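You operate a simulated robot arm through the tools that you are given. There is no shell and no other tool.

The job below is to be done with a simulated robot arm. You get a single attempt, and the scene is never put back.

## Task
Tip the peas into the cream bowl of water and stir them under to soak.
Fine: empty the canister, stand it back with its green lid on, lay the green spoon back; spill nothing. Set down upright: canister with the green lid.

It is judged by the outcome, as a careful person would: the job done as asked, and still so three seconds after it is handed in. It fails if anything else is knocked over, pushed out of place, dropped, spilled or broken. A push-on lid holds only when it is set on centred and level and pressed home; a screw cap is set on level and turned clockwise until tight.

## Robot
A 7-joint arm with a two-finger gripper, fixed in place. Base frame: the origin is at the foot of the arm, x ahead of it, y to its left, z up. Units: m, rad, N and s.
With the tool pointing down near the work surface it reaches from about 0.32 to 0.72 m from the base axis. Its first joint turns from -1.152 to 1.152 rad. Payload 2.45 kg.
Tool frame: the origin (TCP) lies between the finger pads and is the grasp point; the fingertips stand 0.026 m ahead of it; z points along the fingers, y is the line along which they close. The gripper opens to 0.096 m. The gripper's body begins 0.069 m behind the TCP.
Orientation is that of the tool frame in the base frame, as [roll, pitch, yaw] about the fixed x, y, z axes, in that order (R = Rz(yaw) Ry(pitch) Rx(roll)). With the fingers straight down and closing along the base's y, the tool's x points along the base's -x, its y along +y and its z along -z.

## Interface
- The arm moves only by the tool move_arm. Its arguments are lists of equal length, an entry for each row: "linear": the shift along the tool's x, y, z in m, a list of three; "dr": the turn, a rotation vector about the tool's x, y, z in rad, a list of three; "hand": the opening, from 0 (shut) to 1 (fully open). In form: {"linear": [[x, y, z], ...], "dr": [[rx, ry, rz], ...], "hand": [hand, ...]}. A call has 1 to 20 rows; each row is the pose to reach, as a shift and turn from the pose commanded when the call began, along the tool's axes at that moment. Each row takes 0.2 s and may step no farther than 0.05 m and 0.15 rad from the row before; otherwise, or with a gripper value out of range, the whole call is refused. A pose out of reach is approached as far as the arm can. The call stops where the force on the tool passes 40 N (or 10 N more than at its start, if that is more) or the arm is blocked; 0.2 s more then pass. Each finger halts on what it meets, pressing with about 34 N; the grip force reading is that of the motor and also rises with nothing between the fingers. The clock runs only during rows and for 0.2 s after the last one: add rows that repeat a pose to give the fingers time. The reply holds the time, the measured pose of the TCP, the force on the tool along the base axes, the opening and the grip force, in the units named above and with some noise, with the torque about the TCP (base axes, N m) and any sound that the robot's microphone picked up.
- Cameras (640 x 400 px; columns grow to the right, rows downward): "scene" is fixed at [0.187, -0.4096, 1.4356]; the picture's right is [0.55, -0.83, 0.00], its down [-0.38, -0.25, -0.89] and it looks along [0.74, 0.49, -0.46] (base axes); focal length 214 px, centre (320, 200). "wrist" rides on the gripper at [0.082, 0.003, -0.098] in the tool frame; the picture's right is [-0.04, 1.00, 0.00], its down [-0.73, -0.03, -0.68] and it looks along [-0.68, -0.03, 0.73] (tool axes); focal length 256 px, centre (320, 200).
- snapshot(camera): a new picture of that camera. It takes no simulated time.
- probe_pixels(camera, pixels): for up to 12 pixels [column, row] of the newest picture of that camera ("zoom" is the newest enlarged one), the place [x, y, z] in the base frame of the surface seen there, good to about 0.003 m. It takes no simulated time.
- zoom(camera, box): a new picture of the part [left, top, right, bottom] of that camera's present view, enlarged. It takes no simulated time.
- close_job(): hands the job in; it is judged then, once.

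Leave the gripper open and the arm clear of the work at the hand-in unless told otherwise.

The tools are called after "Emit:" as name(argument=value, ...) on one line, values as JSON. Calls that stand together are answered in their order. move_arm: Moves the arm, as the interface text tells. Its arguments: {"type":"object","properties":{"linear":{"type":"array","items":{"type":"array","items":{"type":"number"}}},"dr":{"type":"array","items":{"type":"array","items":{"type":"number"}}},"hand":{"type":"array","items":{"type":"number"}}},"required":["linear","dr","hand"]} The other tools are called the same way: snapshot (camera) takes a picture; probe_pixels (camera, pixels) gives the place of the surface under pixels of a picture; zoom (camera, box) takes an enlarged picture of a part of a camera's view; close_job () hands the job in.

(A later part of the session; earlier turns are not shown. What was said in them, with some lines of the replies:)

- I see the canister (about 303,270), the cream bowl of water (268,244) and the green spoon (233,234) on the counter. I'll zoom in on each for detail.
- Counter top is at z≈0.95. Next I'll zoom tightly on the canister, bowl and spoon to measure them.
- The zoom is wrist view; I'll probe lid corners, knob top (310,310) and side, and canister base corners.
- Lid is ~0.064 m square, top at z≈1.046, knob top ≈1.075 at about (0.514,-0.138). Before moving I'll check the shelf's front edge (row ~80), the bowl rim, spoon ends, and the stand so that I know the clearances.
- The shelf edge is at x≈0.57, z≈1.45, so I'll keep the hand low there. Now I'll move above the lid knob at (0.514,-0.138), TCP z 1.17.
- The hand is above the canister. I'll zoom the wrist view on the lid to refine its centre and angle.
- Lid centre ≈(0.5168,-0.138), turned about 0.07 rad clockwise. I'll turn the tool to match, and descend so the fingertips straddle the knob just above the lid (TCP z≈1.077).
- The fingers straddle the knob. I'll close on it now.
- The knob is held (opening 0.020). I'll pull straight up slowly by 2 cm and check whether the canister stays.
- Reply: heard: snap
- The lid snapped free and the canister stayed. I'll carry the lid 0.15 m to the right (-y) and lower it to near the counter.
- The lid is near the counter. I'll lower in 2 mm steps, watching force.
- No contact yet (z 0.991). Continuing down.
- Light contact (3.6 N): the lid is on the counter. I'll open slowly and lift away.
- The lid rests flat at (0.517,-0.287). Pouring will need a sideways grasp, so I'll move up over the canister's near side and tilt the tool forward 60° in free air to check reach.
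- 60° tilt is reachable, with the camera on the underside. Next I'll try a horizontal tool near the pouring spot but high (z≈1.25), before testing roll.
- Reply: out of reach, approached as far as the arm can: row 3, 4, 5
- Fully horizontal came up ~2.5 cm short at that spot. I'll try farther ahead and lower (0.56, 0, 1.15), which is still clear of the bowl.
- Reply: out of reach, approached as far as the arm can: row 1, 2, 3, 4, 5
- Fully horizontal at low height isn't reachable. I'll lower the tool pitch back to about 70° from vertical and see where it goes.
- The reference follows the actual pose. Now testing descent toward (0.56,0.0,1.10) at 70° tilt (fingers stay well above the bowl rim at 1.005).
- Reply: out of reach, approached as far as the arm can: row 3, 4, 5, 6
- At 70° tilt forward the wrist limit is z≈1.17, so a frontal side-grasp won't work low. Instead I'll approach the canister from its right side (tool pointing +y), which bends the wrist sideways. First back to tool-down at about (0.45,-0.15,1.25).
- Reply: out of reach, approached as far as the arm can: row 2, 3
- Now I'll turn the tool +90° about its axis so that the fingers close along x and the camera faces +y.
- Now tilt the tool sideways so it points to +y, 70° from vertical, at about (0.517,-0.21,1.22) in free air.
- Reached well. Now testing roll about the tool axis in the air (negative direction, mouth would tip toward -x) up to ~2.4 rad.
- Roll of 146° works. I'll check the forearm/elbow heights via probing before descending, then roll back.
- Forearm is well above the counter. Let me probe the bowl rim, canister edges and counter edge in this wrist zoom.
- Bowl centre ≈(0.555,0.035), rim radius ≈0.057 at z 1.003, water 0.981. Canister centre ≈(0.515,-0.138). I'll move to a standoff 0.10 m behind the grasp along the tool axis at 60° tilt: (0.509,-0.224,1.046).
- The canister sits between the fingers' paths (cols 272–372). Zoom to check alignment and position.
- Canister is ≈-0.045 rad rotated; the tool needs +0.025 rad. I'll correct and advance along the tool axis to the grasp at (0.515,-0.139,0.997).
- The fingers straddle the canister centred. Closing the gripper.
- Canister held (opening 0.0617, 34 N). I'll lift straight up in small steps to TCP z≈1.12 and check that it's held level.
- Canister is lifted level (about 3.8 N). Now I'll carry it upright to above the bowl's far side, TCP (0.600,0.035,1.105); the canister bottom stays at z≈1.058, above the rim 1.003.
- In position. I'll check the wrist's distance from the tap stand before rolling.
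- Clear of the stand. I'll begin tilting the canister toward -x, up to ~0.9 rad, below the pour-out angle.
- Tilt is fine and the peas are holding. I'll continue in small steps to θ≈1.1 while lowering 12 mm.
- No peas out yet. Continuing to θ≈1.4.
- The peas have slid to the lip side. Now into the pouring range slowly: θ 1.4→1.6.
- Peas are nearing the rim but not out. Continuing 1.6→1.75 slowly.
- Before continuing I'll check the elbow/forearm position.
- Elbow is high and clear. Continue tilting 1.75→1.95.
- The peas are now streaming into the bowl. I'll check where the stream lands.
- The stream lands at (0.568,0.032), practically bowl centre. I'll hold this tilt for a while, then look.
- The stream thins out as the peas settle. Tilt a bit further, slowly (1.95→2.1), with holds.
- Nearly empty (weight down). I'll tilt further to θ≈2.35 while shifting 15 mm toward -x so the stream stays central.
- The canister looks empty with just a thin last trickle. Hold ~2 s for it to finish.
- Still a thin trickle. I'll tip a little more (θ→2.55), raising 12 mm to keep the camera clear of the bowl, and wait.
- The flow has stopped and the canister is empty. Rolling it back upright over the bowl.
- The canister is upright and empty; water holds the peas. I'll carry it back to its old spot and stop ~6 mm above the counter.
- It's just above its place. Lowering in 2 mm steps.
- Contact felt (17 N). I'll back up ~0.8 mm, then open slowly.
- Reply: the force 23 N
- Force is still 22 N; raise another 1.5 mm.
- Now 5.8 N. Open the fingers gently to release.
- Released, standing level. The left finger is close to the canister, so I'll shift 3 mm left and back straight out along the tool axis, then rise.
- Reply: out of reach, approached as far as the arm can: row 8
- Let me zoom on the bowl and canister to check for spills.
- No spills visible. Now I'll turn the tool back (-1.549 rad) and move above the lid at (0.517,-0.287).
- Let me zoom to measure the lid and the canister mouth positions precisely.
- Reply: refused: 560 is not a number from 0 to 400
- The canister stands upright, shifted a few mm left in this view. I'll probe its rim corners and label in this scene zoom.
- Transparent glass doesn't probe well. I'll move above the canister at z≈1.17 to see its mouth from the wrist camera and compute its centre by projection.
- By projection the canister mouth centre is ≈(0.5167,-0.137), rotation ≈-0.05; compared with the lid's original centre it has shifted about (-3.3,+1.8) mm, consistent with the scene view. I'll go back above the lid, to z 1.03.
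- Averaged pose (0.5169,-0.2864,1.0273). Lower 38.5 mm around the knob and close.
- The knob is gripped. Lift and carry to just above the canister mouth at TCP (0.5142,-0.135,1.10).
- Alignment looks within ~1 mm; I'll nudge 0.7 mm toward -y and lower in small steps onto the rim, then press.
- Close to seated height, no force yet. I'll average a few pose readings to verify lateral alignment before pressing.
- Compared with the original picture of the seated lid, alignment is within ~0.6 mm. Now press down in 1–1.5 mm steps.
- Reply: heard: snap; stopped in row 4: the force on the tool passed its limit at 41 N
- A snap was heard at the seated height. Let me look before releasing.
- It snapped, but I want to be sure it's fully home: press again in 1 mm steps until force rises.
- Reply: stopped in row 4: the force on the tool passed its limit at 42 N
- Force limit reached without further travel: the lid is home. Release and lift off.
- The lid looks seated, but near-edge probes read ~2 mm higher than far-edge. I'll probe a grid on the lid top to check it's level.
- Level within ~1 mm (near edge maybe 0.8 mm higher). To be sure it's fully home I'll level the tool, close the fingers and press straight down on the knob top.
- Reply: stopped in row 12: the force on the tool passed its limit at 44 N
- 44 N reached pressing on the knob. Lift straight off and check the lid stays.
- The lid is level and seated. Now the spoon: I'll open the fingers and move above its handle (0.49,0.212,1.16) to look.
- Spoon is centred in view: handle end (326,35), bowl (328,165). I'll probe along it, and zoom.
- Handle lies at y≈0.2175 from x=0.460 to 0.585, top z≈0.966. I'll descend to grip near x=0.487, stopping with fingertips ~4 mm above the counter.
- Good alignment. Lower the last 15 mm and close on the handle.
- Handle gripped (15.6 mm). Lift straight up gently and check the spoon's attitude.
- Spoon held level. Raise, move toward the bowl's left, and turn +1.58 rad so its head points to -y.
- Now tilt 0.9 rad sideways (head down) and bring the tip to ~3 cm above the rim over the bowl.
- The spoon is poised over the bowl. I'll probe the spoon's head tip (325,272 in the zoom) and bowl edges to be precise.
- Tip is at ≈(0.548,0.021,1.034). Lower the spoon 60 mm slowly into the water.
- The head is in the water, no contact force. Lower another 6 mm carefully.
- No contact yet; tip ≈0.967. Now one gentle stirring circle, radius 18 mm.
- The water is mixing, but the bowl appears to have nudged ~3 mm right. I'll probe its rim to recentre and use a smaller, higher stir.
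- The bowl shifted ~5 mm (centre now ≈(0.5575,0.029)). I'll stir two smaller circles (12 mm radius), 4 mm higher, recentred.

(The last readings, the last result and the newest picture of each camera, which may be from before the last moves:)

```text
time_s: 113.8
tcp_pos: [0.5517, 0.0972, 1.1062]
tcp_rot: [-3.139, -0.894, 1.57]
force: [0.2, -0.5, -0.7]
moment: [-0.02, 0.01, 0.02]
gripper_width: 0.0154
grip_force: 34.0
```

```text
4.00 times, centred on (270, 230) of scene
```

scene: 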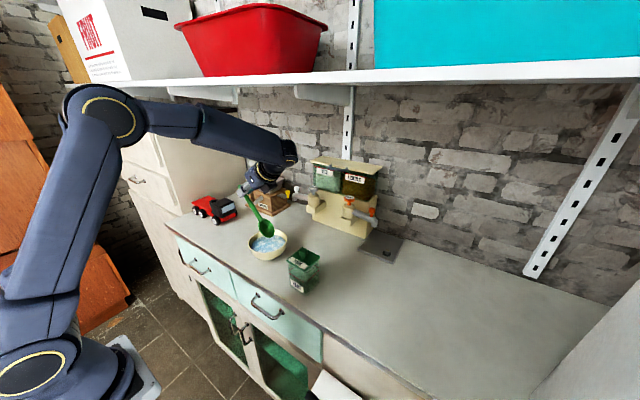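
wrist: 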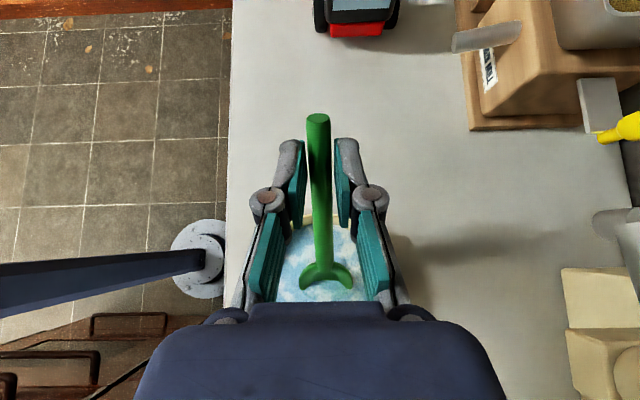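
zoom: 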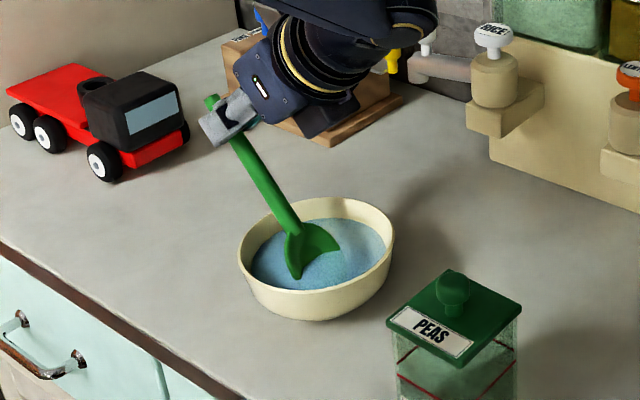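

Mixing well and the bowl stayed put. Two more identical circles to be thorough.

Emit:
move_arm(linear=[[-0.0015, 0.0071, -0.0018], [0, 0.0142, 0], [0.0037, 0.0185, 0.0047], [0.0083, 0.0185, 0.0105], [0.012, 0.0142, 0.0152], [0.0135, 0.0071, 0.017], [0.012, 0, 0.0152], [0.0083, -0.0043, 0.0105], [0.0037, -0.0043, 0.0047], [0, 0, 0], [-0.0015, 0.0071, -0.0018], [0, 0.0142, 0], [0.0037, 0.0185, 0.0047], [0.0083, 0.0185, 0.0105], [0.012, 0.0142, 0.0152], [0.0135, 0.0071, 0.017], [0.012, 0, 0.0152], [0.0083, -0.0043, 0.0105], [0.0037, -0.0043, 0.0047], [0.006, 0.0071, 0.0076]], dr=[[0, 0, 0], [0, 0, 0], [0, 0, 0], [0, 0, 0], [0, 0, 0], [0, 0, 0], [0, 0, 0], [0, 0, 0], [0, 0, 0], [0, 0, 0], [0, 0, 0], [0, 0, 0], [0, 0, 0], [0, 0, 0], [0, 0, 0], [0, 0, 0], [0, 0, 0], [0, 0, 0], [0, 0, 0], [0, 0, 0]], hand=[0, 0, 0, 0, 0, 0, 0, 0, 0, 0, 0, 0, 0, 0, 0, 0, 0, 0, 0, 0])

Emit:
zoom(camera="scene", box=[220, 180, 320, 280])

Emit:
zoom(camera="wrist", box=[240, 180, 400, 310])

```text
time_s: 118.0
tcp_pos: [0.5582, 0.1066, 1.1067]
tcp_rot: [-3.139, -0.894, 1.572]
force: [-0.1, 0.6, -1.0]
moment: [0.04, -0.01, -0.01]
gripper_width: 0.0156
grip_force: 34.2
```

```text
4.00 times, centred on (270, 230) of scene
```

zoom: 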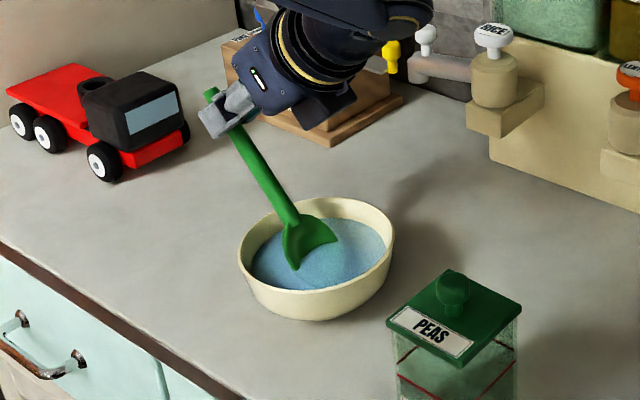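

```text
3.08 times, centred on (320, 245) of wrist
```

zoom: 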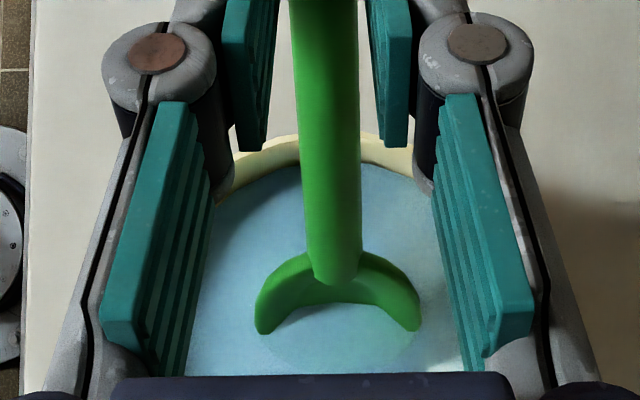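

The surface is uniform now. Raise the spoon slowly straight up and hold ~2.5 s over the bowl to drip.

Emit:
move_arm(linear=[[0.0047, 0, -0.0037], [0.0094, 0, -0.0075], [0.0157, 0, -0.0124], [0.0235, 0, -0.0187], [0.0313, 0, -0.0249], [0.0391, 0, -0.0311], [0.047, 0, -0.0373], [0.0548, 0, -0.0435], [0.0548, 0, -0.0435], [0.0548, 0, -0.0435], [0.0548, 0, -0.0435], [0.0548, 0, -0.0435], [0.0548, 0, -0.0435], [0.0548, 0, -0.0435], [0.0548, 0, -0.0435], [0.0548, 0, -0.0435], [0.0548, 0, -0.0435], [0.0548, 0, -0.0435], [0.0548, 0, -0.0435], [0.0548, 0, -0.0435]], dr=[[0, 0, 0], [0, 0, 0], [0, 0, 0], [0, 0, 0], [0, 0, 0], [0, 0, 0], [0, 0, 0], [0, 0, 0], [0, 0, 0], [0, 0, 0], [0, 0, 0], [0, 0, 0], [0, 0, 0], [0, 0, 0], [0, 0, 0], [0, 0, 0], [0, 0, 0], [0, 0, 0], [0, 0, 0], [0, 0, 0]], hand=[0, 0, 0, 0, 0, 0, 0, 0, 0, 0, 0, 0, 0, 0, 0, 0, 0, 0, 0, 0])

Emit:
zoom(camera="scene", box=[220, 160, 320, 280])

```text
time_s: 122.2
tcp_pos: [0.5585, 0.1069, 1.1758]
tcp_rot: [-3.14, -0.894, 1.571]
force: [-0.4, 0.0, 0.2]
moment: [0.02, 0.03, -0.03]
gripper_width: 0.0154
grip_force: 33.6
```

```text
3.33 times, centred on (270, 220) of scene
```

zoom: 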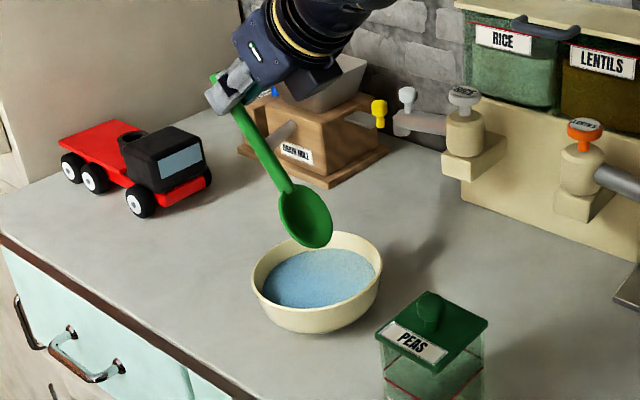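

Spoon is out with no drips. Reverse the tilt while moving back to (0.516,0.158,1.22).

Emit:
move_arm(linear=[[0.0096, -0.006, 0.0017], [0.0191, -0.012, 0.0034], [0.0287, -0.018, 0.0051], [0.0383, -0.024, 0.0069], [0.0479, -0.03, 0.0086], [0.0574, -0.036, 0.0103], [0.067, -0.042, 0.012], [0.067, -0.042, 0.012]], dr=[[0, -0.128, 0], [0, -0.256, 0], [0, -0.384, 0], [0, -0.512, 0], [0, -0.64, 0], [0, -0.768, 0], [0, -0.895, 0], [0, -0.895, 0]], hand=[0, 0, 0, 0, 0, 0, 0, 0])

Emit:
snapshot(camera="scene")

```text
time_s: 124.0
tcp_pos: [0.5167, 0.1586, 1.2197]
tcp_rot: [3.141, 0.0, 1.572]
force: [0.2, -0.3, -1.4]
moment: [0.07, 0.01, 0.0]
gripper_width: 0.0156
grip_force: 33.7
```

```text
taken
```

scene: 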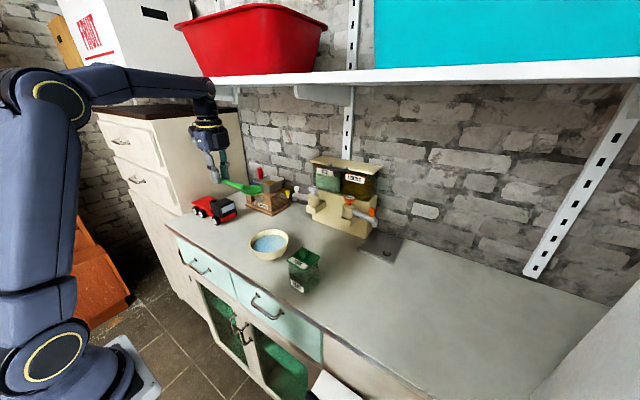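

Turn the spoon back (-1.58 rad) and move above its original place.

Emit:
move_arm(linear=[[0.0053, -0.0028, 0], [0.0107, -0.0055, 0], [0.016, -0.0083, 0], [0.0213, -0.011, 0], [0.0266, -0.0138, 0], [0.032, -0.0166, 0], [0.0373, -0.0193, 0], [0.0426, -0.022, 0.01], [0.048, -0.025, 0.02], [0.0533, -0.0276, 0.03], [0.0586, -0.0304, 0.04], [0.0586, -0.0304, 0.04]], dr=[[0, 0, -0.144], [0, 0, -0.288], [0, 0, -0.432], [0, 0, -0.576], [0, 0, -0.72], [0, 0, -0.864], [0, 0, -1.008], [0, 0, -1.152], [0, 0, -1.296], [0, 0, -1.44], [0, 0, -1.58], [0, 0, -1.58]], hand=[0, 0, 0, 0, 0, 0, 0, 0, 0, 0, 0, 0])

Emit:
snapshot(camera="wrist")

```text
time_s: 126.7
tcp_pos: [0.485, 0.2169, 1.1813]
tcp_rot: [3.141, -0.002, -3.129]
force: [-0.1, 0.0, -0.3]
moment: [0.0, 0.07, -0.02]
gripper_width: 0.0157
grip_force: 33.9
```

```text
taken
```

wrist: 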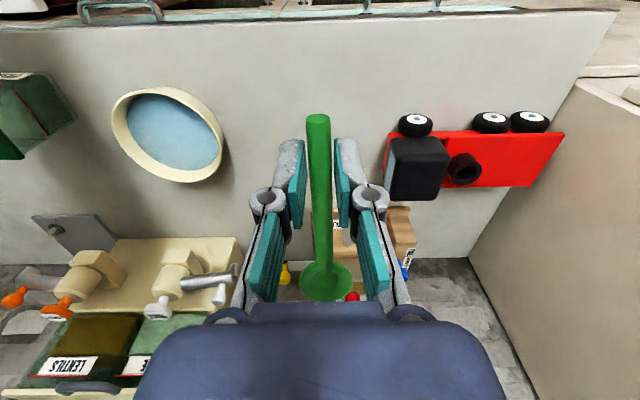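

Pose matches the pick-up pose. Lower to ~10 mm above, then slowly down to z≈0.983.

Emit:
move_arm(linear=[[0, 0, 0.045], [0, 0, 0.09], [0, 0, 0.135], [0, 0, 0.17], [0, 0, 0.187], [0, 0, 0.187]], dr=[[0, 0, 0], [0, 0, 0], [0, 0, 0], [0, 0, 0], [0, 0, 0], [0, 0, 0]], hand=[0, 0, 0, 0, 0, 0])

Emit:
zoom(camera="scene", box=[180, 190, 280, 260])

```text
time_s: 128.1
tcp_pos: [0.4862, 0.2182, 0.9934]
tcp_rot: [3.141, -0.001, -3.132]
force: [-1.0, 0.6, -0.9]
moment: [-0.02, 0.03, 0.01]
gripper_width: 0.0157
grip_force: 34.4
```

```text
5.71 times, centred on (230, 225) of scene
```

zoom: 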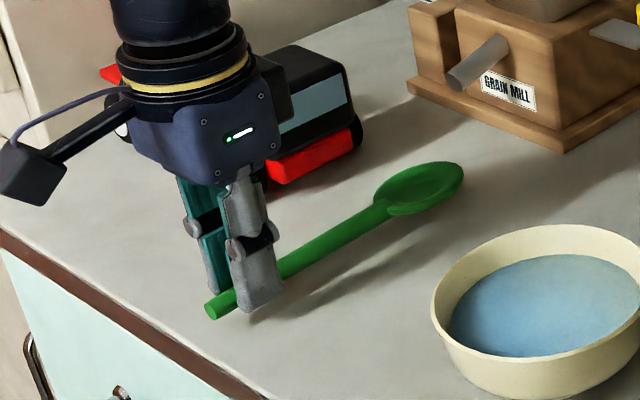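

Emit:
move_arm(linear=[[0, 0, 0.003], [0, 0, 0.006], [0, 0, 0.008], [0, 0, 0.01], [0, 0, 0.011]], dr=[[0, 0, 0], [0, 0, 0], [0, 0, 0], [0, 0, 0], [0, 0, 0]], hand=[0, 0, 0, 0, 0])

```text
time_s: 129.2
tcp_pos: [0.4854, 0.216, 0.9831]
tcp_rot: [3.139, 0.001, -3.131]
force: [0.1, -0.5, 1.1]
moment: [0.02, -0.12, 0.0]
gripper_width: 0.0155
grip_force: 34.4
```

Light contact (1.1 N). One more mm, then open and rise.

Emit:
move_arm(linear=[[0, 0, 0.001], [0, 0, 0.001], [0, 0, 0.001], [0, 0, 0.001], [0, 0, 0.001], [0, 0, -0.02], [0, 0, -0.06], [0, 0, -0.1], [0, 0, -0.14], [0, 0, -0.17]], dr=[[0, 0, 0], [0, 0, 0], [0, 0, 0], [0, 0, 0], [0, 0, 0], [0, 0, 0], [0, 0, 0], [0, 0, 0], [0, 0, 0], [0, 0, 0]], hand=[0, 0.2, 0.35, 0.5, 0.5, 0.5, 0.5, 0.5, 0.5, 0.5])

Emit:
snapshot(camera="wrist")

Emit:
zoom(camera="scene", box=[180, 190, 330, 300])

```text
time_s: 131.4
tcp_pos: [0.4844, 0.2158, 1.1538]
tcp_rot: [3.139, -0.003, -3.131]
force: [0.5, 0.0, 0.3]
moment: [0.01, 0.01, -0.02]
gripper_width: 0.0479
grip_force: 0.2
```

```text
taken
```

wrist: 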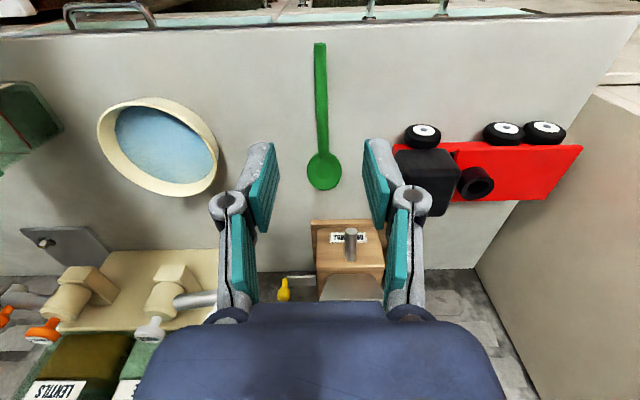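

```text
3.64 times, centred on (255, 245) of scene
```

zoom: 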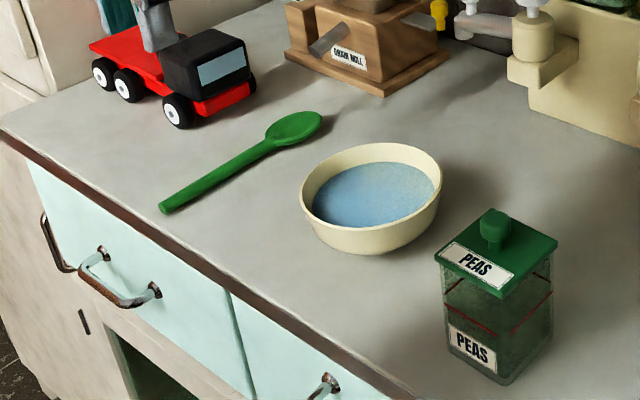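

Everything is in place: spoon back, bowl mixed, lidded canister upright, counter dry. I'll raise and retract the arm with the gripper open.

Emit:
move_arm(linear=[[0, 0, -0.05], [0, 0, -0.1], [0.03, -0.02, -0.13], [0.07, -0.04, -0.15], [0.11, -0.06, -0.17], [0.15, -0.08, -0.18], [0.15, -0.08, -0.18]], dr=[[0, 0, 0], [0, 0, 0], [0, 0, 0], [0, 0, 0], [0, 0, 0], [0, 0, 0], [0, 0, 0]], hand=[1, 1, 1, 1, 1, 1, 1])

Emit:
snapshot(camera="scene")

Emit:
zoom(camera="scene", box=[200, 210, 340, 300])

```text
time_s: 133.1
tcp_pos: [0.3359, 0.1365, 1.3328]
tcp_rot: [3.139, -0.002, -3.13]
force: [-1.3, -0.2, -0.4]
moment: [-0.01, -0.01, -0.04]
gripper_width: 0.0958
grip_force: 0.1
```

```text
taken
```

scene: 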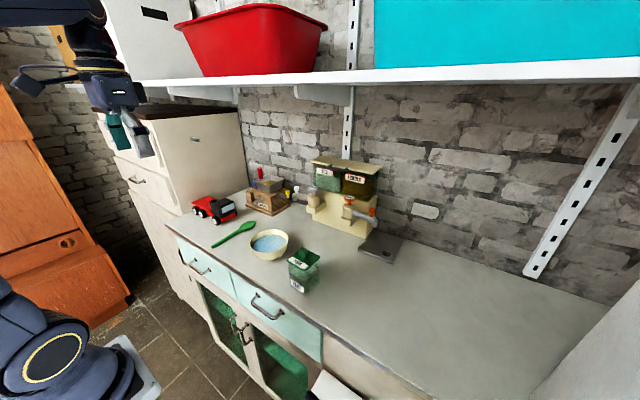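

```text
4.44 times, centred on (270, 255) of scene
```

zoom: 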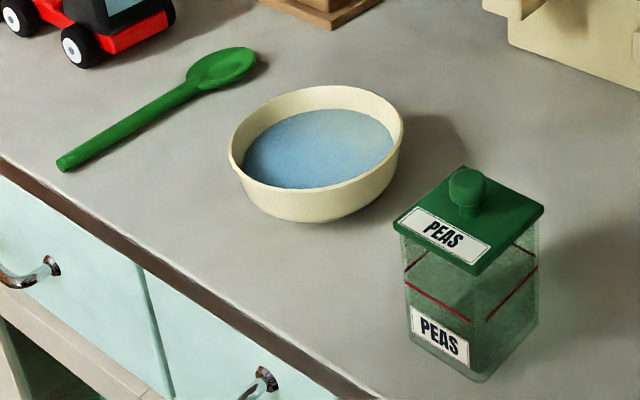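

The final view shows the spoon in its place, the bowl within a few mm of where it was with the peas stirred under, and the canister empty, upright and lidded. There are no spills and the arm is clear. Handing in.

Emit:
close_job()

```text
The job is handed in.
```

I've handed the job in. The peas are in the cream bowl and stirred under, and nothing spilled that I could see.

- **Canister:** it looked empty after the pour. It's back in its place, upright, within a few millimetres of where it stood. The green lid snapped on; I pressed it twice more to be sure, and it reads level.
- **Bowl:** the first stirring circle touched the side and pushed the bowl about 5 mm. I made the later circles smaller, and it didn't move again.
- **Spoon:** it's lying where it started. I held it over the bowl for a couple of seconds first and saw no drips.
- **Arm:** it's drawn back clear of the counter with the gripper open.
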